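You operate a simulated robot arm through the tools that you are given. There is no shell and no other tool. Be economical: measure what you need, move in short steps, check, and stop when the job is done.

The job below is to be done with a simulated robot arm. You get a single attempt, and the scene is never put back.

## Task
Open the grey cover on the left blue box, switch the red switch on the left blue box on, then shut the box. Put the blue tape roll on a tall brown core in the orange tray. Put the grey block with the green end on the top of the white cabinet away on the top of the black bench. Take the steel hex cap with a blue top from the top of the wooden bench and leave it on the top of the left blue cabinet. Pull the second drawer from the top of the white cabinet open. Any order will do. Set down upright: grey block with the green end.

It is judged by the outcome, as a careful person would: the job done as asked, and still so three seconds after it is handed in. It fails if anything else is knocked over, pushed out of place, dropped, spilled or broken. A push-on lid holds only when it is set on centred and level and pressed home; a screw cap is set on level and turned clockwise until tight.

## Robot
A 7-joint arm with a two-finger parallel gripper on a trunk, on a base that drives. Base frame: it is fixed to the floor where the robot stands at the start and does not move with it; the origin is under the middle of the robot, x ahead of it, y to its left, z up; the surface under the hand at the start is at about z = 92. Lengths are in cm, angles in degrees, forces in N, time in s.
With the tool pointing down near the work surface it reaches from about 10 to 66 cm from the robot's upright axis, wherever it stands. Its first joint turns from -166.0 to 166.0 degrees. Places, roughly: blue tape roll on a tall brown cor (6x6x6 cm) [60, 20, 90]; grey block with the green end [75, 0, 100]; grey cover on the left blue box [40, 10, 150]; orange tray (35x19x8 cm) [60, -30, 90]; red switch on the left blue box [40, 10, 150]; second drawer of the white cabinet [60, -20, 70]; steel hex cap with a blue top (2x3x3 cm) [30, -220, 90]; top of the black bench [350, 530, 80]; top of the left blue cabinet (40x24 cm) [-220, 104, 90]. Payload 3.43 kg.
The TCP is the grasp point between the finger pads, 3 cm short of the fingertips. In the tool frame z runs along the fingers and y along their closing line. Largest opening 9.4 cm; finger width 2.8, thickness 1; the body of the gripper, 5 by 9.6 cm, starts 5.5 cm behind the TCP.
Orientation is that of the tool frame in the base frame, as a unit quaternion [x, y, z, w]. With the fingers straight down and closing along the base's y, the tool's x points along the base's -x, its y along +y and its z along -z.

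## Interface
- The arm moves only by the tool drive_tool. Its argument "moves" is one flat list of numbers, 7 for each row, row after row: the finger opening in cm, from 0 to 9.4, then the shift along the tool's x, y, z in units of 300 mm (1.0 is 300 mm), then the turn, a rotation vector about the tool's x, y, z in units of 60 degrees (1.0 is 60 degrees). In form: [hand, dx, dy, dz, ax, ay, az, hand, dx, dy, dz, ax, ay, az, ...]. A call has 1 to 10 rows; each row is the pose to reach, as a shift and turn from the pose commanded when the call began, along the tool's axes at that moment. A call with a number of a shift or a turn outside -1 to 1 is refused whole. A row lasts 0.2 s, in which the tool goes at most 5 cm and 8.6 degrees; a call with a longer step from one row to the next is refused whole, and so is a gripper value outside its range. A pose out of reach is approached as far as the arm can. The call stops where the force on the tool passes 40 N (or 10 N more than at its start, if that is more) or the arm is blocked; 0.2 s more then pass. The fingers move at their own pace (about 10.8 cm/s each) and stop on an object; they squeeze with about 27 N. The grip force told is the motor's: it shows also when the fingers shut on nothing. Time passes only in rows, and 0.2 s behind the last, so rows that repeat a pose let the fingers close. It gives the time, the measured TCP pose, the force on the tool (base axes), the opening and the grip force at its end, in the units of the frame above (readings bear some noise), with the torque about the TCP (base axes, N m) and any sound that the robot's microphone picked up.
- Cameras (640 x 400 px; columns grow to the right, rows downward): "scene" is now at [51.09, -2.74, 178.39]; the picture's right is [0.00, -0.17, 0.99], its down [-0.73, 0.67, 0.12] and it looks along [-0.68, -0.72, -0.12] (base axes); focal length 214 px, centre (320, 200). "wrist" rides on the gripper at [7.6, 1.4, -10.3] in the tool frame; the picture's right is [-0.18, 0.98, 0.00], its down [-0.75, -0.14, -0.64] and it looks along [-0.63, -0.12, 0.77] (tool axes); focal length 243 px, centre (320, 200). There is no depth. A picture from a camera that has moved, and an enlarged one, comes with that camera's place and axes in the base frame and with its lens. The place of the scene camera against the robot may be out by one fixed shift of up to 1.2 cm in any direction.
- get_image(camera): a new picture of that camera. The clock stands still meanwhile.
- lift_body(by): slides the trunk up (or, below 0, down) by that many cm; the arm and the scene camera ride with it, the base frame stays. It gives what a move gives, with no picture.
- drive_base(legs): drives the robot by 1 to 6 legs, each [ahead, left, turn to the left] in cm, cm and degrees, along the robot's own axes; the way and the turn of a leg run together, so that a leg with both is an arc; at most 150 cm and 180 degrees a leg. The arm and the cameras ride along, it lands a little off, and it stops where it bumps. It gives what a move gives.
- pan_tilt(pan, tilt): turns the head with the scene camera to pan (to the left, within 80 degrees either way) and tilt (down, from -29 to 69), counted from straight ahead of the robot. It gives what a move gives.
- zoom(camera, box): a new picture of the part [left, top, right, bottom] of that camera's present view, enlarged. The clock stands still meanwhile.
- finish_job(): hands the job in; it is judged then, once.

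Work in short steps. Places have to be worked out from the pictures, the camera data and where the tool is seen: move nearer, look again, correct. Check each grasp and each placing, and mend what went wrong. You have 165 turns and 108 pictures in all, those below and enlarged ones among them. Open the gripper and draw the arm clear of the work before you hand the job in, unless the task says otherwise; then end with one line.

The tools are called by a JSON object that holds its "name" and its "arguments". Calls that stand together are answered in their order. drive_tool: Moves the arm, as the interface text tells. Its arguments: {"type":"object","properties":{"moves":{"type":"array"}},"required":["moves"]} The other tools are called the same way: lift_body (by) slides the trunk up or down; drive_base (legs) drives the base; pan_tilt (pan, tilt) turns the head that bears the scene camera; get_image (camera) takes a picture; zoom (camera, box) takes an enlarged picture of a part of a camera's view; finish_job () hands the job in.

At the start:

```text
time: 0.0
ee_pos: [46.82, 4.66, 166.93]
tool_rot: [0.001, 1.0, 0.0, 0.0]
force: [0.2, 0.1, 0.2]
moment: [-0.04, 0.01, 0.02]
grip_width: 9.41
grip_force: 0.0
trunk travel left (down, up): [-47.5, 11.5]
robot x, y, heading: [0.29, -0.09, -0.1]
head pan, tilt: [-80.2, 43.2]
```

scene: 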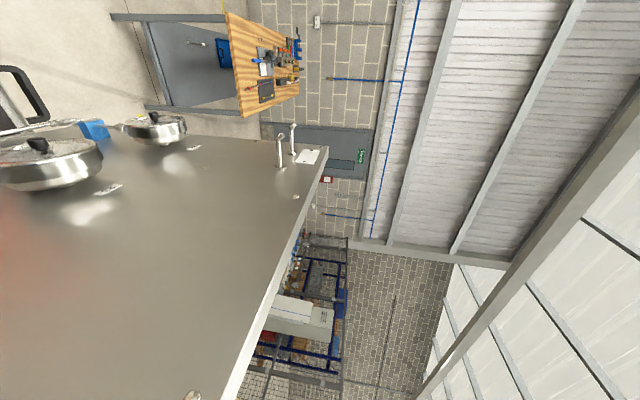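
wrist: 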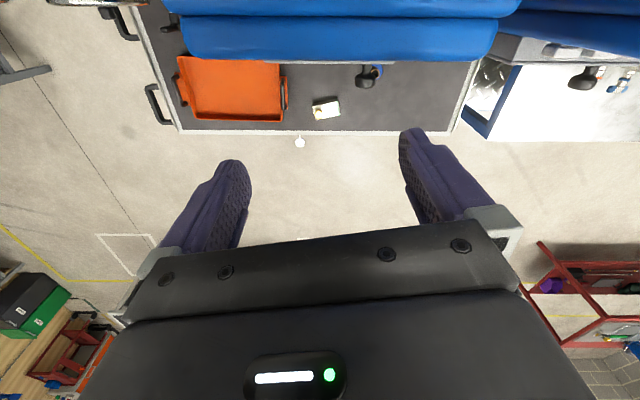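

The head looks off to the right; I turn it ahead to see the work area.

{"name": "pan_tilt", "arguments": {"pan": 0, "tilt": 35}}

{"name": "get_image", "arguments": {"camera": "scene"}}

```text
time: 1.5
ee_pos: [46.87, 4.66, 166.8]
tool_rot: [-0.001, 1.0, 0.001, 0.0]
force: [0.1, -0.4, 0.5]
moment: [0.01, -0.03, -0.02]
grip_width: 9.42
grip_force: 0.1
trunk travel left (down, up): [-47.5, 11.5]
robot x, y, heading: [-0.07, 0.17, -0.1]
head pan, tilt: [0.0, 35.0]
```

```text
105 pictures are left
camera scene: at [52.3, 5.41, 170.98], right [0.0, -1.0, 0.0], down [-0.82, 0.0, 0.57], along [-0.57, 0.0, -0.82], focal length 214 px, centre (320, 200)
```

scene: 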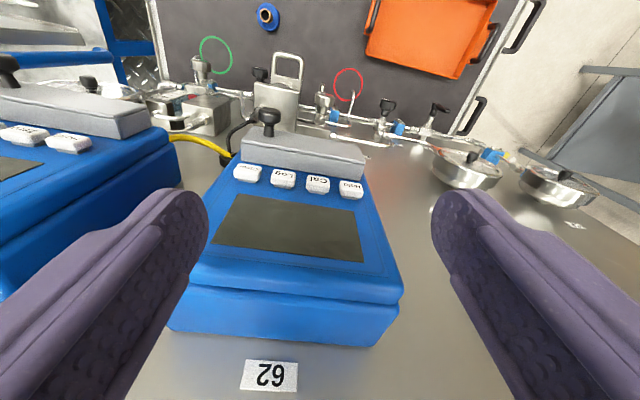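

The scene camera is a boom-like view looking back and down; the tray and tape agree with its data, and the boxes seem to hang on an upright panel. I look with extreme tilts to understand the layout.

{"name": "pan_tilt", "arguments": {"pan": 0, "tilt": 69}}

{"name": "get_image", "arguments": {"camera": "scene"}}

{"name": "pan_tilt", "arguments": {"pan": 0, "tilt": -29}}

{"name": "get_image", "arguments": {"camera": "scene"}}

```text
time: 2.5
ee_pos: [46.95, 4.61, 166.94]
tool_rot: [0.0, 1.0, 0.0, 0.0]
force: [0.1, -1.3, 0.4]
moment: [-0.03, 0.01, -0.02]
grip_width: 9.4
grip_force: 0.0
trunk travel left (down, up): [-47.5, 11.5]
robot x, y, heading: [0.1, 0.16, -0.1]
head pan, tilt: [0.0, 68.8]
```

```text
104 pictures are left
camera scene: at [47.94, 5.41, 174.19], right [0.0, -1.0, 0.0], down [-0.36, 0.0, 0.93], along [-0.93, 0.0, -0.36], focal length 214 px, centre (320, 200)
```

scene: 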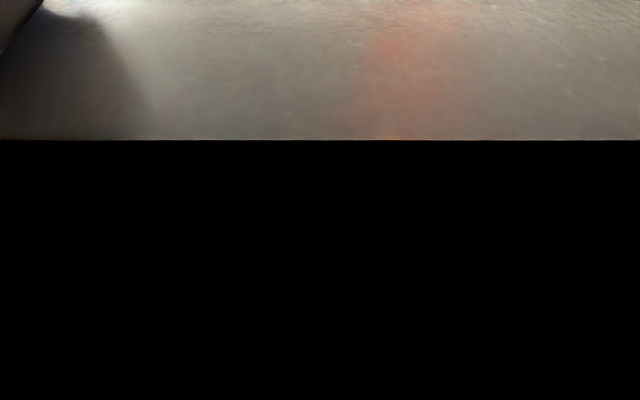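

```text
time: 4.2
ee_pos: [46.95, 4.57, 166.9]
tool_rot: [0.0, 1.0, 0.0, -0.001]
force: [0.5, 0.1, -0.5]
moment: [0.01, 0.03, -0.01]
grip_width: 9.4
grip_force: 0.0
trunk travel left (down, up): [-47.5, 11.5]
robot x, y, heading: [0.33, 0.03, -0.0]
head pan, tilt: [0.0, -28.6]
```

```text
103 pictures are left
camera scene: at [61.92, 5.41, 173.08], right [0.0, -1.0, 0.0], down [-0.88, 0.0, -0.48], along [0.48, 0.0, -0.88], focal length 214 px, centre (320, 200)
```

scene: 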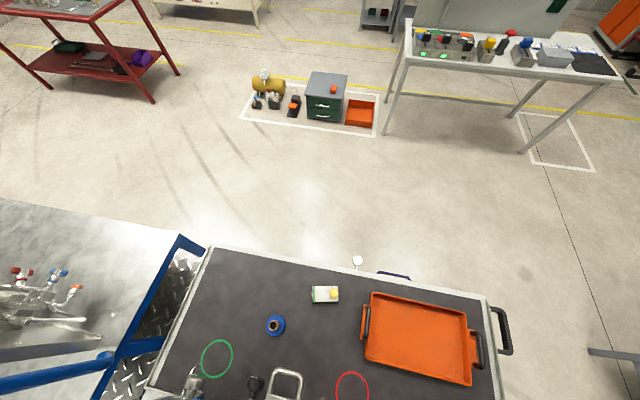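

The head's axes are pitched by 90 degrees (pan turns about x). I look to both sides to learn how the panel and benches lie.

{"name": "pan_tilt", "arguments": {"pan": 70, "tilt": 35}}

{"name": "get_image", "arguments": {"camera": "scene"}}

{"name": "pan_tilt", "arguments": {"pan": -60, "tilt": 10}}

{"name": "get_image", "arguments": {"camera": "scene"}}

{"name": "lift_body", "arguments": {"by": 11}}

{"name": "get_image", "arguments": {"camera": "wrist"}}

```text
time: 5.7
ee_pos: [46.95, 4.71, 166.87]
tool_rot: [0.0, 1.0, 0.0, 0.0]
force: [0.3, -0.2, -0.6]
moment: [-0.01, 0.02, 0.0]
grip_width: 9.4
grip_force: 0.0
trunk travel left (down, up): [-47.5, 11.5]
robot x, y, heading: [0.11, -0.16, -0.2]
head pan, tilt: [70.0, 35.0]
```

```text
102 pictures are left
camera scene: at [52.31, 13.69, 176.77], right [0.0, -0.34, -0.94], down [-0.82, -0.54, 0.2], along [-0.57, 0.77, -0.28], focal length 214 px, centre (320, 200)
```

scene: 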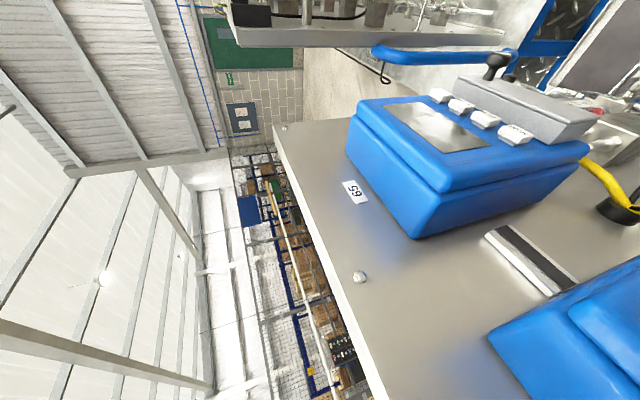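

```text
time: 7.8
ee_pos: [46.83, 4.59, 166.95]
tool_rot: [0.0, 1.0, 0.0, 0.001]
force: [0.0, 0.1, -0.1]
moment: [-0.01, 0.0, -0.03]
grip_width: 9.38
grip_force: 0.1
trunk travel left (down, up): [-47.5, 11.5]
robot x, y, heading: [-0.04, -0.09, -0.1]
head pan, tilt: [-60.0, 10.0]
```

```text
101 pictures are left
camera scene: at [56.32, -2.64, 175.14], right [0.0, -0.5, 0.87], down [-0.98, 0.15, 0.09], along [-0.17, -0.85, -0.49], focal length 214 px, centre (320, 200)
```

scene: 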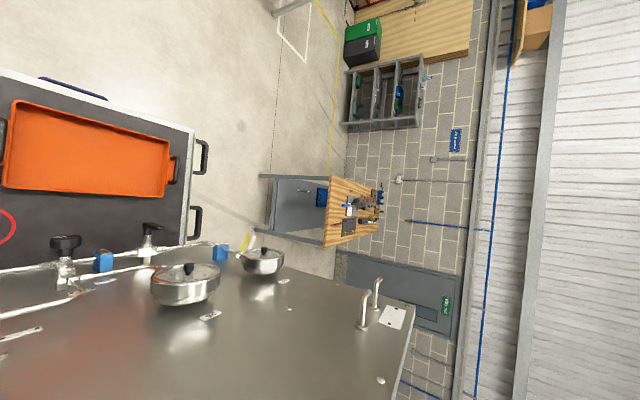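

```text
time: 9.2
ee_pos: [46.91, 4.68, 177.9]
tool_rot: [0.0, 1.0, 0.0, 0.001]
force: [0.3, -0.3, -0.3]
moment: [-0.02, 0.05, -0.02]
grip_width: 9.42
grip_force: 0.1
trunk travel left (down, up): [-58.5, 0.5]
robot x, y, heading: [-0.18, -0.02, -0.2]
head pan, tilt: [-60.0, 10.0]
```

```text
100 pictures are left
camera wrist: at [39.33, 6.07, 188.02], right [0.18, 0.98, 0.0], down [0.75, -0.14, 0.64], along [0.63, -0.12, -0.77], focal length 243 px, centre (320, 200)
```

wrist: 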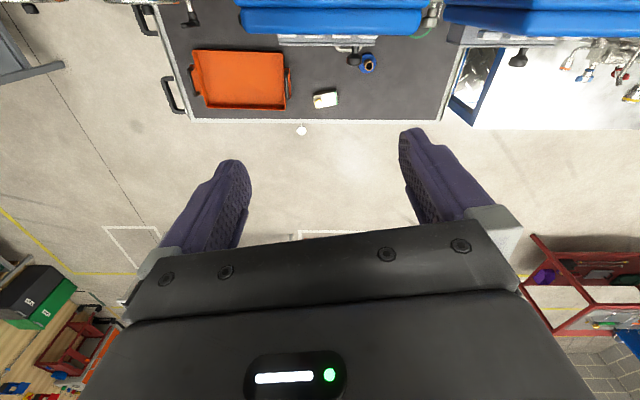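

Triangulating the panel corner gives an upright panel at x≈30, top z≈173, from y≈-39 on; its face looks to +x. I must drive round it. First I look behind the robot over the panel.

{"name": "pan_tilt", "arguments": {"pan": -60, "tilt": 65}}

{"name": "get_image", "arguments": {"camera": "scene"}}

{"name": "pan_tilt", "arguments": {"pan": 75, "tilt": 65}}

{"name": "get_image", "arguments": {"camera": "scene"}}

```text
time: 10.4
ee_pos: [46.93, 4.56, 177.79]
tool_rot: [0.0, 1.0, 0.0, 0.0]
force: [-0.2, -0.5, -0.3]
moment: [0.03, -0.02, -0.03]
grip_width: 9.42
grip_force: 0.1
trunk travel left (down, up): [-58.5, 0.5]
robot x, y, heading: [0.06, -0.0, 0.1]
head pan, tilt: [-60.0, 65.0]
```

```text
99 pictures are left
camera scene: at [48.33, 0.15, 187.75], right [0.0, -0.5, 0.87], down [-0.42, 0.78, 0.45], along [-0.91, -0.37, -0.21], focal length 214 px, centre (320, 200)
```

scene: 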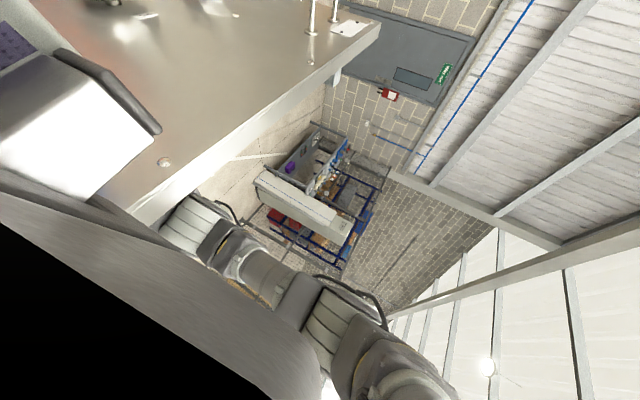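

```text
time: 12.6
ee_pos: [46.98, 4.66, 177.84]
tool_rot: [0.0, 1.0, 0.0, 0.0]
force: [-0.8, 0.2, -0.2]
moment: [-0.04, -0.02, 0.01]
grip_width: 9.39
grip_force: 0.1
trunk travel left (down, up): [-58.5, 0.5]
robot x, y, heading: [-0.25, -0.07, -0.3]
head pan, tilt: [75.0, 65.0]
```

```text
98 pictures are left
camera scene: at [48.32, 11.28, 189.22], right [0.0, -0.26, -0.97], down [-0.42, -0.88, 0.24], along [-0.91, 0.41, -0.11], focal length 214 px, centre (320, 200)
```

scene: 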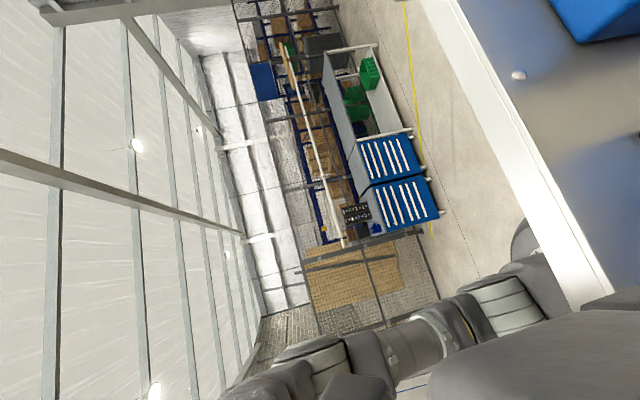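

Behind is free floor up to the blue cabinets. I raise the tool for clearance over the panel top, then look from the wrist.

{"name": "drive_tool", "arguments": {"moves": [9.4, 0, 0, -0.15, 0, 0, 0, 9.4, 0, 0, -0.3, 0, 0, 0, 9.4, 0, 0, -0.4, 0, 0, 0]}}

{"name": "pan_tilt", "arguments": {"pan": 0, "tilt": 0}}

{"name": "get_image", "arguments": {"camera": "scene"}}

```text
time: 13.4
ee_pos: [45.46, 4.37, 188.75]
tool_rot: [0.0, 1.0, 0.001, 0.001]
force: [-1.0, 0.6, 0.6]
moment: [0.02, -0.05, 0.0]
grip_width: 9.38
grip_force: 0.2
out of reach, approached as far as the arm can: row 3
trunk travel left (down, up): [-58.5, 0.5]
robot x, y, heading: [0.1, 0.24, -0.2]
head pan, tilt: [75.0, 65.0]
```

```text
time: 14.9
ee_pos: [45.83, 4.3, 188.68]
tool_rot: [0.0, 1.0, -0.001, 0.001]
force: [0.2, -1.3, 0.1]
moment: [0.0, 0.0, 0.03]
grip_width: 9.42
grip_force: 0.1
trunk travel left (down, up): [-58.5, 0.5]
robot x, y, heading: [0.07, -0.05, -0.1]
head pan, tilt: [0.0, 0.0]
```

```text
97 pictures are left
camera scene: at [56.7, 5.1, 192.53], right [0.0, -1.0, 0.0], down [-1.0, 0.0, 0.0], along [0.0, 0.0, -1.0], focal length 214 px, centre (320, 200)
```

scene: 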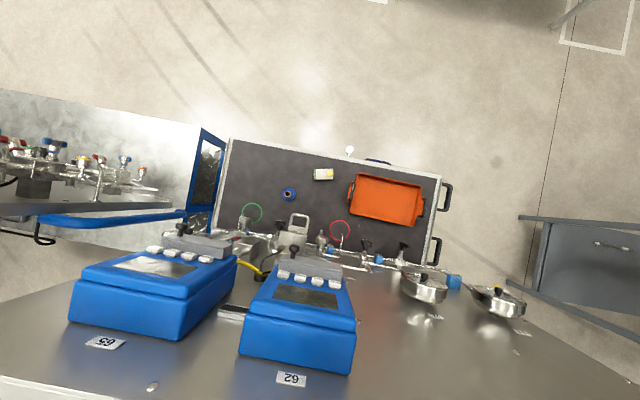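

The tool is at z≈189, well clear of the panel top at 173. I drive backwards out of the panel.

{"name": "drive_base", "arguments": {"legs": [[-60, 0, 0]]}}

{"name": "get_image", "arguments": {"camera": "scene"}}

```text
time: 18.3
ee_pos: [-14.33, 4.16, 188.59]
tool_rot: [0.005, 1.0, 0.0, 0.002]
force: [-0.9, 0.1, -0.5]
moment: [0.02, 0.02, 0.04]
grip_width: 9.42
grip_force: 0.1
trunk travel left (down, up): [-58.5, 0.5]
robot x, y, heading: [-60.23, 0.34, -0.6]
head pan, tilt: [0.0, 0.0]
```

```text
96 pictures are left
camera scene: at [-3.34, 4.81, 192.55], right [-0.01, -1.0, 0.0], down [-1.0, 0.01, 0.0], along [0.0, 0.0, -1.0], focal length 214 px, centre (320, 200)
```

scene: 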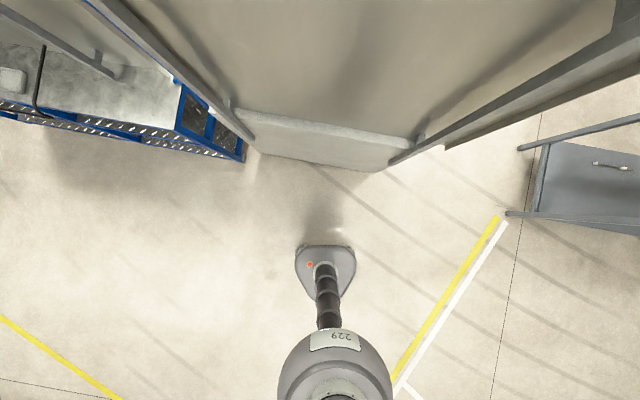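

Clear behind. Now I turn right and drive alongside toward the wooden bench (cap near [30,-220]), first ahead along -y, then left along +x.

{"name": "drive_base", "arguments": {"legs": [[0, 0, -90], [100, 0, 0], [0, 85, 0]]}}

{"name": "get_image", "arguments": {"camera": "scene"}}

{"name": "get_image", "arguments": {"camera": "wrist"}}

```text
time: 31.2
ee_pos: [28.59, -142.33, 188.5]
tool_rot: [0.71, 0.704, -0.001, 0.002]
force: [0.3, -0.7, -0.3]
moment: [0.01, 0.03, 0.01]
grip_width: 9.4
grip_force: 0.0
trunk travel left (down, up): [-58.5, 0.5]
robot x, y, heading: [24.96, -96.84, -90.5]
head pan, tilt: [0.0, 0.0]
```

```text
95 pictures are left
camera scene: at [28.48, -152.48, 192.53], right [-1.0, 0.01, 0.0], down [0.01, 1.0, 0.0], along [0.0, 0.0, -1.0], focal length 214 px, centre (320, 200)
```

scene: 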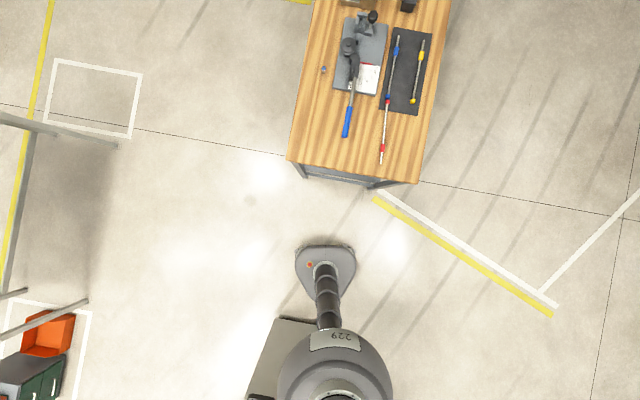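

```text
94 pictures are left
camera wrist: at [30.11, -134.63, 198.72], right [0.98, -0.19, 0.0], down [-0.15, -0.75, 0.64], along [-0.12, -0.63, -0.76], focal length 243 px, centre (320, 200)
```

wrist: 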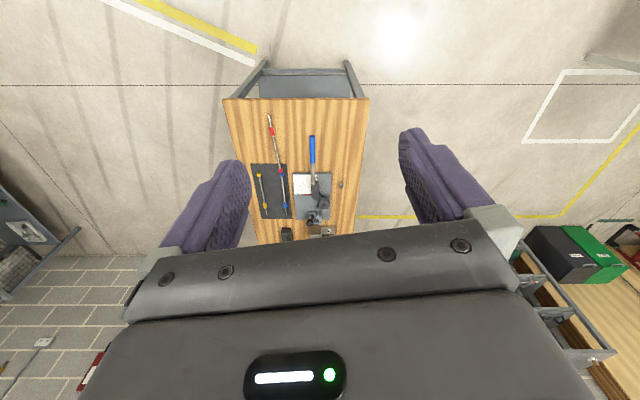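

The cap shows at about [27,-215] near the bench's +x edge. I'll come from the +x side: move left, ahead, then turn to face -x.

{"name": "drive_base", "arguments": {"legs": [[0, 55, 0], [118, 0, 0], [0, 0, -90]]}}

{"name": "get_image", "arguments": {"camera": "scene"}}

```text
time: 43.9
ee_pos: [35.28, -223.14, 188.5]
tool_rot: [1.0, 0.018, -0.002, 0.001]
force: [-0.1, 0.5, 0.2]
moment: [0.0, 0.0, -0.01]
grip_width: 9.41
grip_force: 0.0
trunk travel left (down, up): [-58.5, 0.5]
robot x, y, heading: [80.71, -216.9, -178.2]
head pan, tilt: [0.0, 0.0]
```

```text
93 pictures are left
camera scene: at [24.35, -222.68, 192.53], right [-0.04, 1.0, 0.0], down [1.0, 0.04, 0.0], along [0.0, 0.0, -1.0], focal length 214 px, centre (320, 200)
```

scene: 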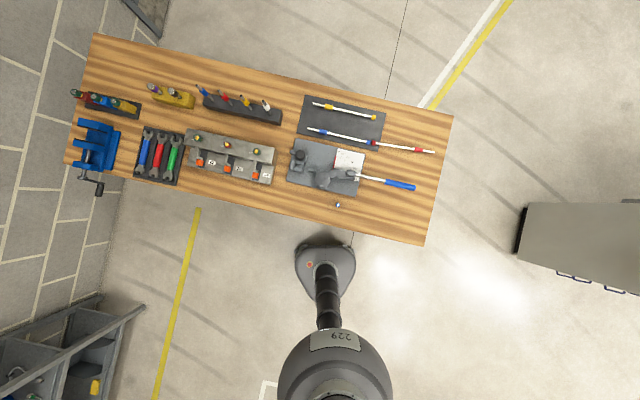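

The cap is at about [26.4,-214]. I lower the trunk and shift the tool above it.

{"name": "lift_body", "arguments": {"by": -50}}

{"name": "drive_tool", "arguments": {"moves": [9.4, -0.1, -0.1, 0, 0, 0, 0, 9.4, -0.2, -0.2, 0, 0, 0, 0, 9.4, -0.28, -0.3, 0, 0, 0, 0]}}

{"name": "get_image", "arguments": {"camera": "wrist"}}

{"name": "get_image", "arguments": {"camera": "scene"}}

```text
refused: -50 is not a number from -40 to 40
```

```text
time: 44.7
ee_pos: [30.62, -214.81, 186.6]
tool_rot: [1.0, 0.017, -0.003, 0.0]
force: [0.0, -1.6, -0.8]
moment: [-0.03, 0.02, -0.02]
grip_width: 9.39
grip_force: 0.1
out of reach, approached as far as the arm can: row 1, 2, 3
trunk travel left (down, up): [-58.5, 0.5]
robot x, y, heading: [80.89, -217.31, -177.8]
head pan, tilt: [0.0, 0.0]
```

```text
92 pictures are left
camera wrist: at [38.42, -215.87, 196.67], right [-0.15, -0.99, 0.0], down [-0.75, 0.12, 0.65], along [-0.64, 0.1, -0.76], focal length 243 px, centre (320, 200)
```

wrist: 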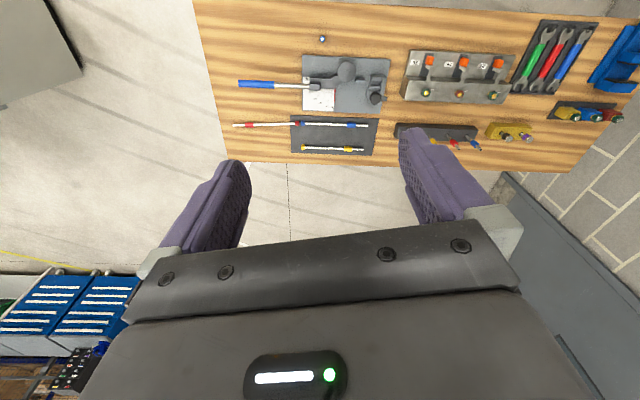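

```text
91 pictures are left
camera scene: at [19.71, -214.33, 190.54], right [-0.04, 1.0, 0.0], down [1.0, 0.04, -0.01], along [-0.01, 0.0, -1.0], focal length 214 px, centre (320, 200)
```

scene: 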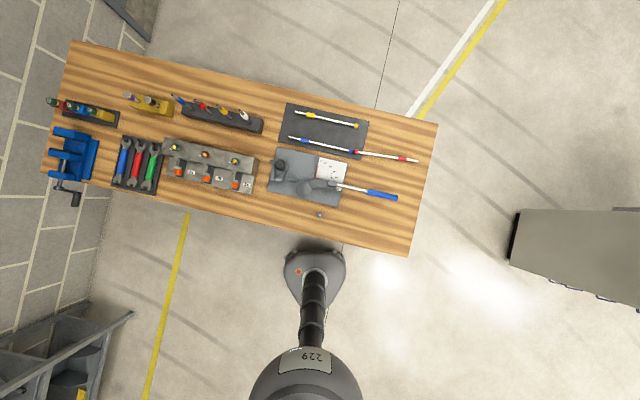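

The scene camera turns out to ride on the tool. Cap ≈ [25.5,-214.4]. I lower the trunk in two steps.

{"name": "lift_body", "arguments": {"by": -40}}

{"name": "drive_tool", "arguments": {"moves": [9.4, -0.15, 0, 0.1, 0, 0, 0, 9.4, -0.15, -0.01, 0.25, 0, 0, 0, 9.4, -0.17, -0.01, 0.4, 0, 0, 0, 9.4, -0.17, -0.01, 0.55, 0, 0, 0, 9.4, -0.17, -0.01, 0.7, 0, 0, 0]}}

{"name": "get_image", "arguments": {"camera": "wrist"}}

```text
time: 48.5
ee_pos: [30.82, -214.84, 146.55]
tool_rot: [1.0, 0.017, -0.003, 0.001]
force: [0.0, -0.3, 1.0]
moment: [0.04, -0.04, 0.01]
grip_width: 9.41
grip_force: 0.0
trunk travel left (down, up): [-18.5, 40.5]
robot x, y, heading: [80.9, -217.15, -177.9]
head pan, tilt: [0.0, 0.0]
```

```text
refused: row 1 steps farther than a row can; nothing moved
```

```text
90 pictures are left
camera wrist: at [38.5, -216.06, 156.69], right [-0.15, -0.99, 0.0], down [-0.75, 0.11, 0.65], along [-0.64, 0.1, -0.76], focal length 243 px, centre (320, 200)
```

wrist: 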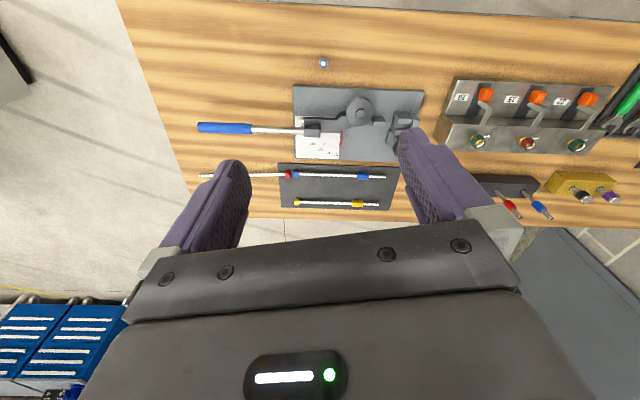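

Cap ≈ [25.9,-214.5]. I descend above it.

{"name": "drive_tool", "arguments": {"moves": [9.4, -0.08, 0, 0.1, 0, 0, 0, 9.4, -0.163, -0.01, 0.22, 0, 0, 0, 9.4, -0.163, -0.01, 0.38, 0, 0, 0, 9.4, -0.163, -0.01, 0.54, 0, 0, 0, 9.4, -0.163, -0.01, 0.7, 0, 0, 0, 9.4, -0.163, -0.01, 0.85, 0, 0, 0]}}

{"name": "zoom", "arguments": {"camera": "wrist", "box": [200, 0, 440, 150]}}

```text
time: 49.9
ee_pos: [25.49, -214.86, 120.91]
tool_rot: [1.0, 0.018, -0.002, 0.0]
force: [-0.5, 0.2, 0.6]
moment: [-0.04, 0.0, 0.0]
grip_width: 9.41
grip_force: 0.0
trunk travel left (down, up): [-18.5, 40.5]
robot x, y, heading: [80.87, -217.02, -178.1]
head pan, tilt: [0.0, 0.0]
```

```text
2.67 times, centred on (320, 75) of wrist
camera zoom: at [33.29, -216.05, 131.09], right [-0.15, -0.99, 0.0], down [-0.75, 0.11, 0.65], along [-0.64, 0.1, -0.76], focal length 647 px, centre (320, 533)
```

zoom: 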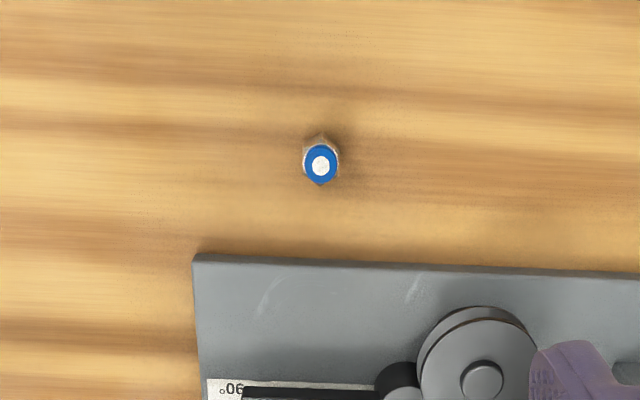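

The cap lies right under the tool at [26.0,-214.8], flats facing the fingers. I descend to z≈97 and look.

{"name": "drive_tool", "arguments": {"moves": [9.4, 0.013, 0, 0.15, 0, 0, 0, 9.4, 0.013, 0, 0.3, 0, 0, 0, 9.4, 0.013, 0, 0.45, 0, 0, 0, 9.4, 0.013, 0, 0.6, 0, 0, 0, 9.4, 0.013, 0, 0.72, 0, 0, 0, 9.4, 0.013, 0, 0.8, 0, 0, 0]}}

{"name": "get_image", "arguments": {"camera": "wrist"}}

```text
time: 51.3
ee_pos: [25.83, -214.86, 97.0]
tool_rot: [1.0, 0.018, -0.003, -0.001]
force: [0.0, 1.0, -0.3]
moment: [-0.02, 0.0, -0.01]
grip_width: 9.39
grip_force: 0.2
trunk travel left (down, up): [-18.5, 40.5]
robot x, y, heading: [80.72, -217.19, -177.8]
head pan, tilt: [0.0, 0.0]
```

```text
88 pictures are left
camera wrist: at [33.52, -216.07, 107.07], right [-0.15, -0.99, 0.0], down [-0.75, 0.11, 0.65], along [-0.64, 0.1, -0.76], focal length 243 px, centre (320, 200)
```

wrist: 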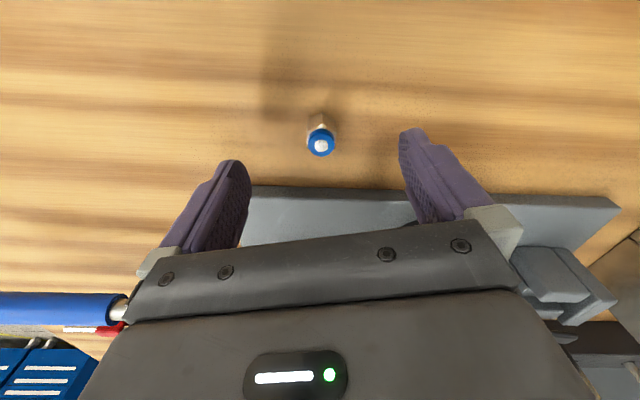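

Cap top ≈ z 92, bench ≈ 89.7. I go down 3.6 cm and close.

{"name": "drive_tool", "arguments": {"moves": [9.4, 0.005, 0, 0.06, 0, 0, 0, 9.4, 0.005, 0, 0.12, 0, 0, 0, 9.4, 0.005, 0, 0.12, 0, 0, 0, 0, 0.005, 0, 0.12, 0, 0, 0, 0, 0.005, 0, 0.12, 0, 0, 0, 0, 0.005, 0, 0.12, 0, 0, 0]}}

{"name": "get_image", "arguments": {"camera": "wrist"}}

```text
time: 52.7
ee_pos: [26.06, -214.64, 93.37]
tool_rot: [1.0, 0.018, -0.003, 0.0]
force: [0.1, 0.3, 0.0]
moment: [0.02, -0.03, 0.0]
grip_width: 1.89
grip_force: 27.0
trunk travel left (down, up): [-18.5, 40.5]
robot x, y, heading: [80.86, -217.03, -178.0]
head pan, tilt: [0.0, 0.0]
```

```text
87 pictures are left
camera wrist: at [33.83, -215.88, 103.45], right [-0.15, -0.99, 0.0], down [-0.75, 0.11, 0.65], along [-0.64, 0.1, -0.76], focal length 243 px, centre (320, 200)
```

wrist: 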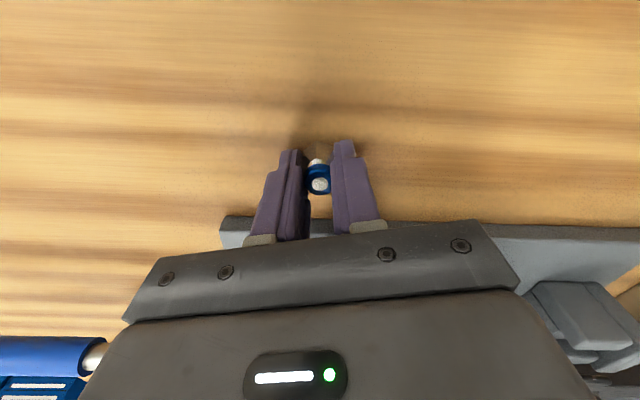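

Held with a 1.89 cm opening. I lift straight up.

{"name": "drive_tool", "arguments": {"moves": [0, 0, 0, -0.1, 0, 0, 0, 0, 0, 0, -0.25, 0, 0, 0, 0, 0, 0, -0.4, 0, 0, 0, 0, 0, 0, -0.55, 0, 0, 0, 0, 0, 0, -0.7, 0, 0, 0]}}

{"name": "lift_body", "arguments": {"by": 20}}

{"name": "get_image", "arguments": {"camera": "wrist"}}

```text
time: 53.9
ee_pos: [26.42, -214.93, 114.38]
tool_rot: [1.0, 0.017, -0.003, -0.001]
force: [0.4, -0.5, -1.2]
moment: [0.01, 0.01, 0.0]
grip_width: 1.88
grip_force: 27.0
trunk travel left (down, up): [-18.5, 40.5]
robot x, y, heading: [80.63, -217.16, -178.4]
head pan, tilt: [0.0, 0.0]
```

```text
time: 56.1
ee_pos: [26.33, -214.92, 134.26]
tool_rot: [1.0, 0.017, -0.003, 0.0]
force: [0.0, -0.2, -0.2]
moment: [-0.02, 0.0, 0.0]
grip_width: 1.9
grip_force: 27.1
trunk travel left (down, up): [-38.5, 20.5]
robot x, y, heading: [81.21, -216.99, -177.8]
head pan, tilt: [0.0, 0.0]
```

```text
86 pictures are left
camera wrist: at [34.18, -215.97, 144.39], right [-0.15, -0.99, 0.0], down [-0.75, 0.11, 0.65], along [-0.64, 0.1, -0.76], focal length 243 px, centre (320, 200)
```

wrist: 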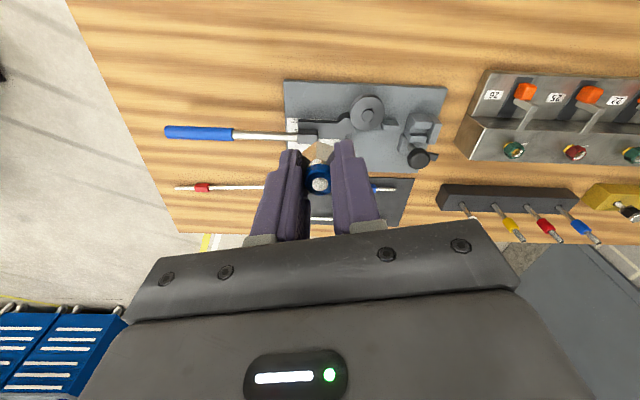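

Cap is held. I raise the trunk and drive back past the bench and toward the blue cabinets.

{"name": "lift_body", "arguments": {"by": 20}}

{"name": "drive_base", "arguments": {"legs": [[0, -120, 0], [90, 0, 0], [90, 0, 0], [0, -110, 0]]}}

{"name": "get_image", "arguments": {"camera": "scene"}}

{"name": "get_image", "arguments": {"camera": "wrist"}}

```text
time: 58.3
ee_pos: [26.55, -214.83, 154.17]
tool_rot: [1.0, 0.017, -0.003, 0.0]
force: [-0.3, 0.6, -0.2]
moment: [-0.02, 0.01, 0.03]
grip_width: 1.9
grip_force: 27.3
trunk travel left (down, up): [-58.5, 0.5]
robot x, y, heading: [80.6, -217.26, -178.2]
head pan, tilt: [0.0, 0.0]
```

```text
time: 78.0
ee_pos: [-165.19, -3.31, 154.3]
tool_rot: [0.999, 0.032, -0.003, 0.0]
force: [0.2, 0.5, -0.6]
moment: [-0.02, -0.02, 0.04]
grip_width: 1.88
grip_force: 27.3
trunk travel left (down, up): [-58.5, 0.5]
robot x, y, heading: [-110.54, -4.1, -176.3]
head pan, tilt: [0.0, 0.0]
```

```text
85 pictures are left
camera scene: at [-176.13, -3.28, 158.27], right [-0.06, 1.0, 0.0], down [1.0, 0.06, -0.01], along [-0.01, 0.0, -1.0], focal length 214 px, centre (320, 200)
```

scene: 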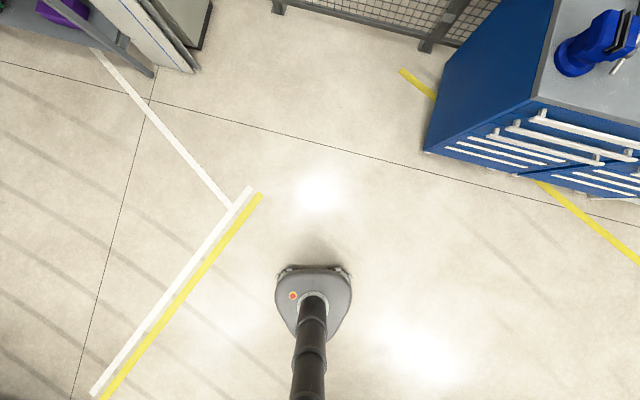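

```text
84 pictures are left
camera wrist: at [-157.4, -4.31, 164.41], right [-0.12, -0.99, 0.0], down [-0.76, 0.09, 0.65], along [-0.64, 0.08, -0.76], focal length 243 px, centre (320, 200)
```

wrist: 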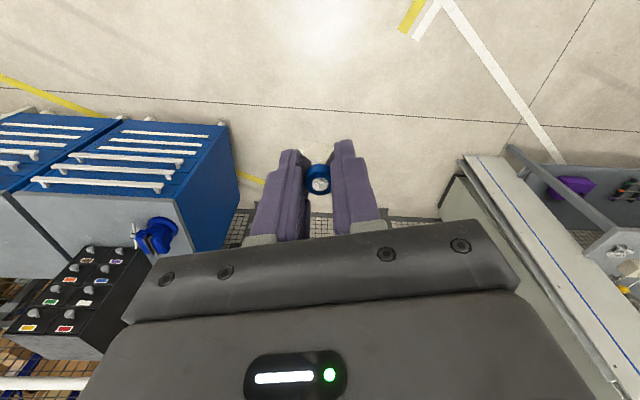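

The left blue cabinet (−y one, with the vise) is ahead on the right. I drive on sideways and straighten.

{"name": "drive_base", "arguments": {"legs": [[0, 0, -3.5], [0, -104, 0]]}}

{"name": "get_image", "arguments": {"camera": "scene"}}

```text
time: 83.8
ee_pos: [-165.87, 104.01, 154.41]
tool_rot: [1.0, 0.005, -0.002, 0.0]
force: [-0.1, 0.1, -0.8]
moment: [0.0, 0.0, -0.02]
grip_width: 1.89
grip_force: 27.3
trunk travel left (down, up): [-58.5, 0.5]
robot x, y, heading: [-110.91, 99.88, -179.3]
head pan, tilt: [0.0, 0.0]
```

```text
83 pictures are left
camera scene: at [-176.67, 104.62, 158.27], right [-0.01, 1.0, 0.0], down [1.0, 0.01, -0.01], along [-0.01, 0.0, -1.0], focal length 214 px, centre (320, 200)
```

scene: 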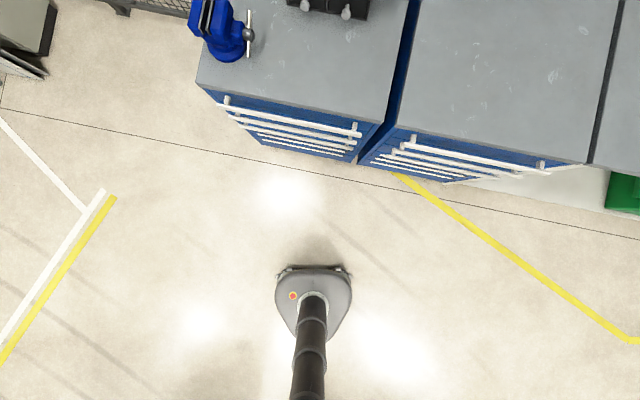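

The cabinet top is in view, front edge at x≈-205. I drive ahead 50 cm to bring the tool over the free place at about [-216,103].

{"name": "drive_base", "arguments": {"legs": [[50, 0, 0]]}}

{"name": "lift_body", "arguments": {"by": -30}}

{"name": "get_image", "arguments": {"camera": "wrist"}}

{"name": "get_image", "arguments": {"camera": "scene"}}

```text
time: 86.8
ee_pos: [-216.35, 104.51, 154.25]
tool_rot: [1.0, -0.003, -0.003, 0.0]
force: [-1.2, 0.1, -0.7]
moment: [0.02, -0.03, 0.03]
grip_width: 1.89
grip_force: 26.4
trunk travel left (down, up): [-58.5, 0.5]
robot x, y, heading: [-162.01, 100.3, 179.8]
head pan, tilt: [0.0, 0.0]
```

```text
time: 89.8
ee_pos: [-216.42, 104.43, 124.24]
tool_rot: [1.0, -0.002, -0.002, 0.0]
force: [0.5, -0.2, -0.1]
moment: [0.01, 0.02, 0.0]
grip_width: 1.89
grip_force: 27.7
trunk travel left (down, up): [-28.5, 30.5]
robot x, y, heading: [-161.8, 100.23, 179.7]
head pan, tilt: [0.0, 0.0]
```

```text
82 pictures are left
camera wrist: at [-208.56, 103.04, 134.43], right [-0.19, -0.98, 0.0], down [-0.75, 0.14, 0.65], along [-0.64, 0.12, -0.76], focal length 243 px, centre (320, 200)
```

wrist: 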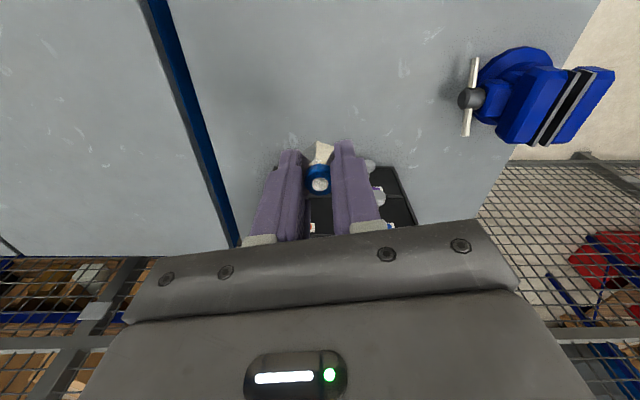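

```text
81 pictures are left
camera scene: at [-227.23, 105.3, 128.29], right [0.0, 1.0, 0.0], down [1.0, 0.0, -0.01], along [-0.01, 0.0, -1.0], focal length 214 px, centre (320, 200)
```

scene: 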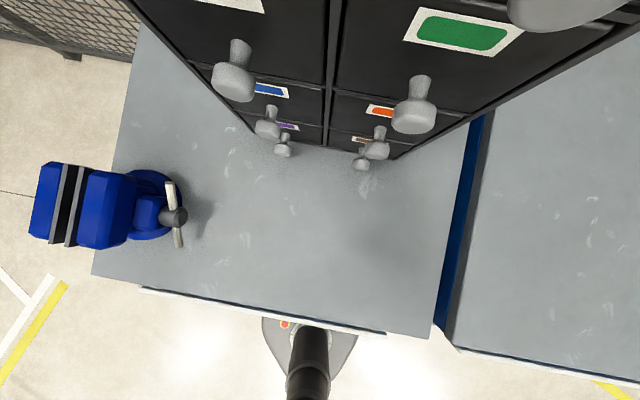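

I shift 2 cm inward and descend to about z 97.

{"name": "drive_tool", "arguments": {"moves": [0, -0.04, 0, 0.12, 0, 0, 0, 0, -0.07, 0, 0.27, 0, 0, 0, 0, -0.07, 0, 0.42, 0, 0, 0, 0, -0.07, 0, 0.57, 0, 0, 0, 0, -0.07, 0, 0.72, 0, 0, 0, 0, -0.07, 0, 0.85, 0, 0, 0, 0, -0.07, 0, 0.9, 0, 0, 0]}}

{"name": "get_image", "arguments": {"camera": "wrist"}}

```text
time: 91.4
ee_pos: [-218.6, 104.68, 97.33]
tool_rot: [1.0, -0.003, -0.003, 0.001]
force: [0.0, 0.4, -1.0]
moment: [-0.03, -0.02, -0.04]
grip_width: 1.87
grip_force: 27.0
trunk travel left (down, up): [-28.5, 30.5]
robot x, y, heading: [-161.91, 100.3, 179.6]
head pan, tilt: [0.0, 0.0]
```

```text
80 pictures are left
camera wrist: at [-210.88, 103.18, 107.44], right [-0.19, -0.98, 0.0], down [-0.75, 0.14, 0.65], along [-0.64, 0.12, -0.76], focal length 243 px, centre (320, 200)
```

wrist: 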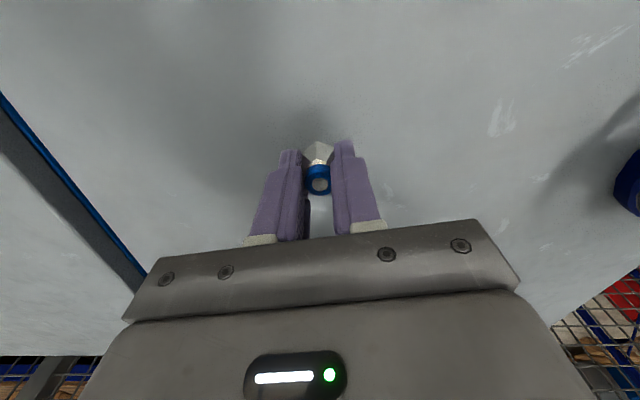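

I step down slowly, watching for touch.

{"name": "drive_tool", "arguments": {"moves": [0, 0, 0, 0.03, 0, 0, 0, 0, 0, 0, 0.06, 0, 0, 0, 0, 0, 0, 0.09, 0, 0, 0]}}

{"name": "drive_tool", "arguments": {"moves": [0, 0, 0, 0.01, 0, 0, 0, 0, 0, 0, 0.02, 0, 0, 0]}}

{"name": "drive_tool", "arguments": {"moves": [0, 0, 0, 0.01, 0, 0, 0]}}

{"name": "drive_tool", "arguments": {"moves": [0, 0, 0, 0.01, 0, 0, 0]}}

```text
time: 92.2
ee_pos: [-218.49, 104.56, 94.64]
tool_rot: [1.0, -0.002, -0.003, 0.0]
force: [0.2, 0.1, 0.0]
moment: [0.01, 0.03, 0.0]
grip_width: 1.91
grip_force: 27.4
trunk travel left (down, up): [-28.5, 30.5]
robot x, y, heading: [-161.96, 99.89, 179.8]
head pan, tilt: [0.0, 0.0]
```

```text
time: 92.8
ee_pos: [-218.53, 104.55, 94.01]
tool_rot: [1.0, -0.002, -0.003, 0.001]
force: [-0.2, -1.0, 0.0]
moment: [0.02, 0.01, 0.01]
grip_width: 1.89
grip_force: 27.0
trunk travel left (down, up): [-28.5, 30.5]
robot x, y, heading: [-162.05, 100.02, 179.9]
head pan, tilt: [0.0, 0.0]
```

```text
time: 93.2
ee_pos: [-218.54, 104.68, 93.72]
tool_rot: [1.0, -0.002, -0.003, 0.0]
force: [0.0, 0.4, -1.1]
moment: [0.01, 0.02, 0.04]
grip_width: 1.9
grip_force: 26.3
trunk travel left (down, up): [-28.5, 30.5]
robot x, y, heading: [-162.19, 99.64, 179.9]
head pan, tilt: [0.0, 0.0]
```

```text
time: 93.6
ee_pos: [-218.51, 104.57, 93.41]
tool_rot: [1.0, -0.002, -0.003, -0.001]
force: [-0.5, 0.0, -1.1]
moment: [0.02, 0.04, 0.01]
grip_width: 1.89
grip_force: 26.6
trunk travel left (down, up): [-28.5, 30.5]
robot x, y, heading: [-162.15, 100.03, 180.0]
head pan, tilt: [0.0, 0.0]
```

{"name": "drive_tool", "arguments": {"moves": [0, 0, 0, 0.01, 0, 0, 0]}}

{"name": "drive_tool", "arguments": {"moves": [0, 0, 0, 0.01, 0, 0, 0]}}

{"name": "zoom", "arguments": {"camera": "wrist", "box": [240, 100, 400, 200]}}

```text
time: 94.0
ee_pos: [-218.54, 104.59, 93.37]
tool_rot: [1.0, -0.001, -0.005, 0.0]
force: [2.7, 0.6, 20.2]
moment: [0.05, -0.03, -0.01]
grip_width: 1.91
grip_force: 26.9
trunk travel left (down, up): [-28.5, 30.5]
robot x, y, heading: [-161.74, 100.14, 179.7]
head pan, tilt: [0.0, 0.0]
```

```text
time: 94.4
ee_pos: [-218.45, 104.52, 92.98]
tool_rot: [1.0, -0.001, -0.005, 0.0]
force: [-1.4, 1.4, 30.2]
moment: [-0.03, -0.23, -0.08]
grip_width: 1.89
grip_force: 27.1
trunk travel left (down, up): [-28.5, 30.5]
robot x, y, heading: [-162.02, 100.09, 179.7]
head pan, tilt: [0.0, 0.0]
```

```text
4.00 times, centred on (320, 150) of wrist
camera zoom: at [-210.73, 103.09, 103.08], right [-0.19, -0.98, 0.0], down [-0.75, 0.14, 0.65], along [-0.64, 0.12, -0.76], focal length 970 px, centre (320, 400)
```

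zoom: 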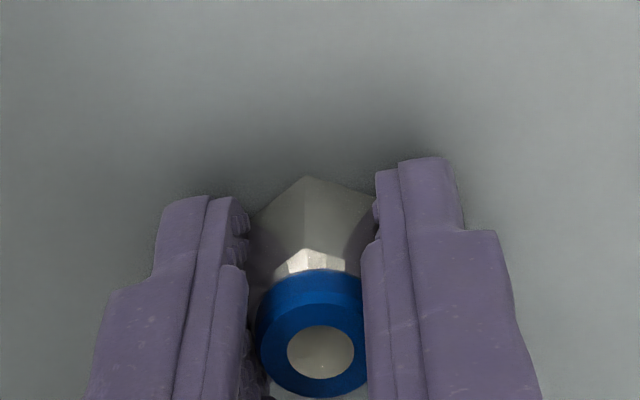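

Touching the cabinet top. I open gently and rise.

{"name": "drive_tool", "arguments": {"moves": [1.9, 0, 0, -0.015, 0, 0, 0, 3, 0, 0, -0.015, 0, 0, 0, 5, 0, 0, -0.015, 0, 0, 0, 6, 0, 0, -0.05, 0, 0, 0, 7, 0, 0, -0.15, 0, 0, 0, 8, 0, 0, -0.3, 0, 0, 0, 9.4, 0, 0, -0.45, 0, 0, 0]}}

{"name": "get_image", "arguments": {"camera": "wrist"}}

```text
time: 96.0
ee_pos: [-218.27, 104.46, 106.29]
tool_rot: [1.0, -0.002, -0.003, 0.0]
force: [-0.4, -0.3, 0.3]
moment: [0.0, 0.0, 0.01]
grip_width: 9.4
grip_force: 0.1
trunk travel left (down, up): [-28.5, 30.5]
robot x, y, heading: [-162.04, 100.34, 179.9]
head pan, tilt: [0.0, 0.0]
```

```text
78 pictures are left
camera wrist: at [-210.71, 102.99, 116.31], right [-0.19, -0.98, 0.0], down [-0.75, 0.14, 0.65], along [-0.63, 0.12, -0.76], focal length 243 px, centre (320, 200)
```

wrist: 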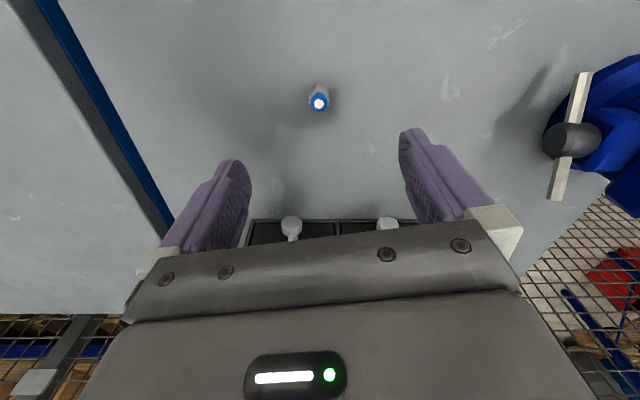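

The cap stands well on the cabinet. Now I raise, and drive back round to the +x side of the trolley and panel (panel is yawed ~11°, so final heading ≈169°).

{"name": "lift_body", "arguments": {"by": 30}}

{"name": "drive_base", "arguments": {"legs": [[-50, 0, 0], [0, 98, 0], [0, 98, 0], [-130, 0, 0], [-140, 0, 0]]}}

```text
time: 99.0
ee_pos: [-218.61, 104.48, 136.19]
tool_rot: [1.0, -0.002, -0.002, 0.0]
force: [0.4, 0.4, 1.7]
moment: [-0.01, -0.01, -0.01]
grip_width: 9.39
grip_force: 0.0
trunk travel left (down, up): [-58.5, 0.5]
robot x, y, heading: [-161.88, 100.02, 179.6]
head pan, tilt: [0.0, 0.0]
```

```text
time: 123.9
ee_pos: [101.18, -91.08, 136.09]
tool_rot: [1.0, -0.008, -0.002, 0.0]
force: [0.8, 0.0, -0.2]
moment: [0.01, -0.01, -0.03]
grip_width: 9.38
grip_force: 0.1
trunk travel left (down, up): [-58.5, 0.5]
robot x, y, heading: [157.36, -95.7, 179.4]
head pan, tilt: [0.0, 0.0]
```

Now sideways to face the trolley, and turn to 169°.

{"name": "drive_base", "arguments": {"legs": [[0, -90, 0], [0, 0, -10.5]]}}

{"name": "pan_tilt", "arguments": {"pan": 0, "tilt": -29}}

{"name": "get_image", "arguments": {"camera": "scene"}}

{"name": "get_image", "arguments": {"camera": "wrist"}}

```text
time: 129.3
ee_pos: [104.53, 9.38, 136.21]
tool_rot: [0.995, -0.098, -0.003, 0.0]
force: [0.3, -0.2, 0.5]
moment: [-0.02, 0.01, 0.01]
grip_width: 9.41
grip_force: 0.1
trunk travel left (down, up): [-58.5, 0.5]
robot x, y, heading: [159.3, -6.19, 168.9]
head pan, tilt: [0.0, 0.0]
```

```text
time: 130.2
ee_pos: [104.53, 9.34, 136.16]
tool_rot: [0.995, -0.098, -0.003, -0.001]
force: [-0.6, 0.0, 0.1]
moment: [-0.04, 0.0, -0.01]
grip_width: 9.42
grip_force: 0.0
trunk travel left (down, up): [-58.5, 0.5]
robot x, y, heading: [158.71, -6.07, 168.6]
head pan, tilt: [0.0, -28.6]
```

```text
77 pictures are left
camera scene: at [89.87, 12.96, 142.44], right [0.19, 0.98, 0.0], down [0.86, -0.17, -0.48], along [-0.47, 0.09, -0.88], focal length 214 px, centre (320, 200)
```

scene: 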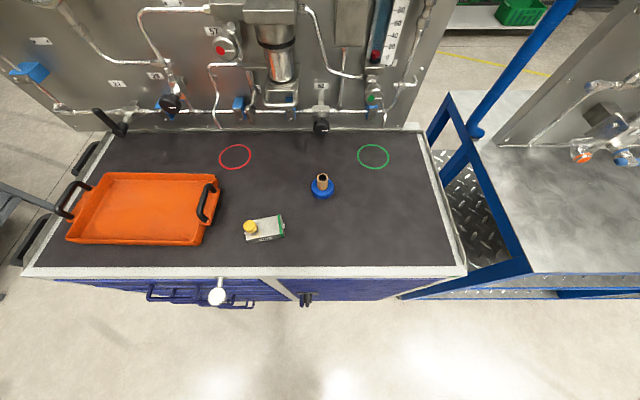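

```text
76 pictures are left
camera wrist: at [111.82, 6.39, 146.26], right [-0.37, -0.93, 0.0], down [-0.71, 0.28, 0.65], along [-0.6, 0.24, -0.76], focal length 243 px, centre (320, 200)
```

wrist: 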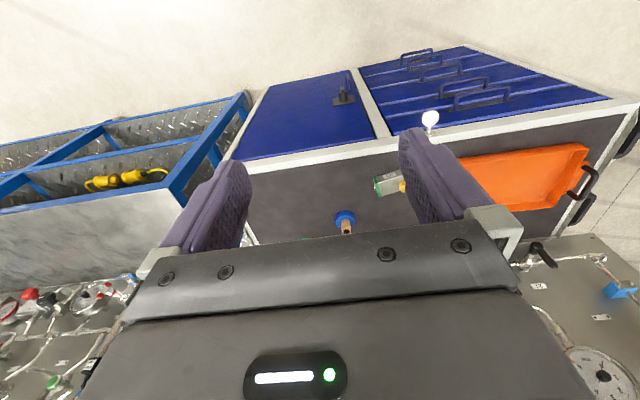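

I see the trolley, tape, block and the blue drawers. I zoom for details of the block and the drawers.

{"name": "zoom", "arguments": {"camera": "scene", "box": [200, 150, 360, 250]}}

{"name": "zoom", "arguments": {"camera": "wrist", "box": [330, 30, 650, 230]}}

```text
4.00 times, centred on (280, 200) of scene
camera zoom: at [89.87, 12.96, 142.44], right [0.19, 0.98, 0.0], down [0.86, -0.17, -0.48], along [-0.47, 0.09, -0.88], focal length 858 px, centre (480, 200)
```

zoom: 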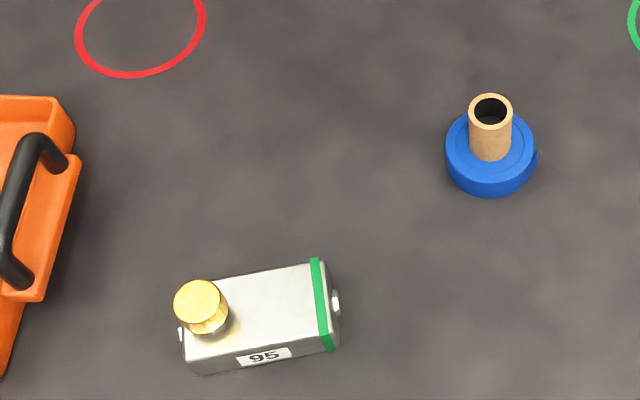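

```text
refused: 650 is not a number from 0 to 640
```

Block is upright as it stands (knob up). Tape at ≈[60.2,19.3]. I retract the arm a bit and drive 51 cm ahead to [108,0].

{"name": "drive_tool", "arguments": {"moves": [9.4, 0.15, 0, 0, 0, 0, 0, 9.4, 0.3, 0, 0, 0, 0, 0, 9.4, 0.4, 0, 0, 0, 0, 0]}}

{"name": "drive_base", "arguments": {"legs": [[50, 4, 0]]}}

{"name": "get_image", "arguments": {"camera": "scene"}}

{"name": "get_image", "arguments": {"camera": "wrist"}}

```text
time: 131.0
ee_pos: [116.38, 6.99, 136.11]
tool_rot: [0.995, -0.097, -0.004, 0.0]
force: [0.5, 0.0, 0.5]
moment: [-0.02, 0.02, -0.01]
grip_width: 9.41
grip_force: 0.1
trunk travel left (down, up): [-58.5, 0.5]
robot x, y, heading: [159.21, -5.79, 169.0]
head pan, tilt: [0.0, -28.6]
```

```text
time: 134.0
ee_pos: [66.12, 13.13, 136.04]
tool_rot: [0.995, -0.1, -0.003, 0.0]
force: [0.1, 0.9, -0.5]
moment: [0.01, 0.0, -0.01]
grip_width: 9.4
grip_force: 0.0
trunk travel left (down, up): [-58.5, 0.5]
robot x, y, heading: [108.73, 0.17, 168.7]
head pan, tilt: [0.0, -28.6]
```

```text
74 pictures are left
camera scene: at [51.42, 16.81, 142.33], right [0.2, 0.98, 0.0], down [0.86, -0.17, -0.48], along [-0.47, 0.1, -0.88], focal length 214 px, centre (320, 200)
```

scene: 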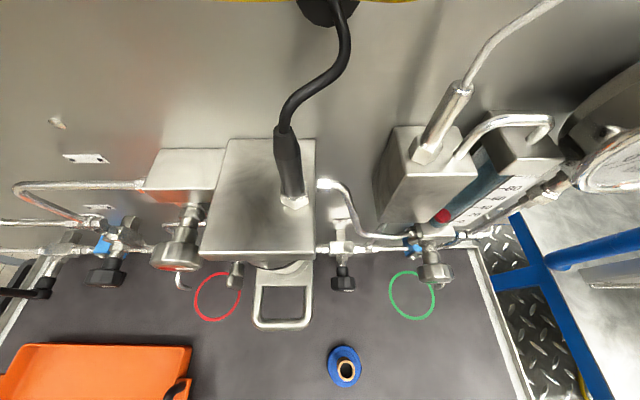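

```text
73 pictures are left
camera wrist: at [73.36, 10.17, 146.16], right [-0.37, -0.93, 0.0], down [-0.71, 0.29, 0.65], along [-0.6, 0.24, -0.76], focal length 243 px, centre (320, 200)
```

wrist: 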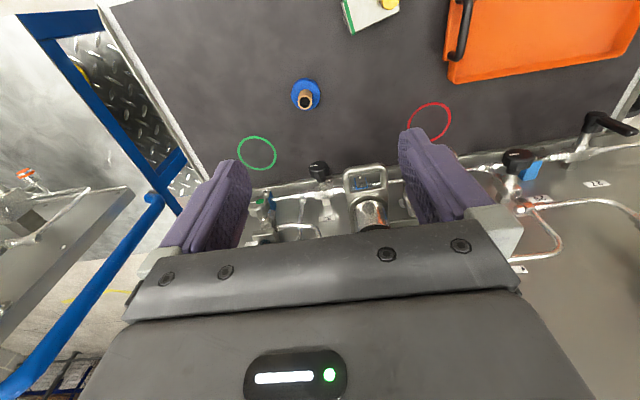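

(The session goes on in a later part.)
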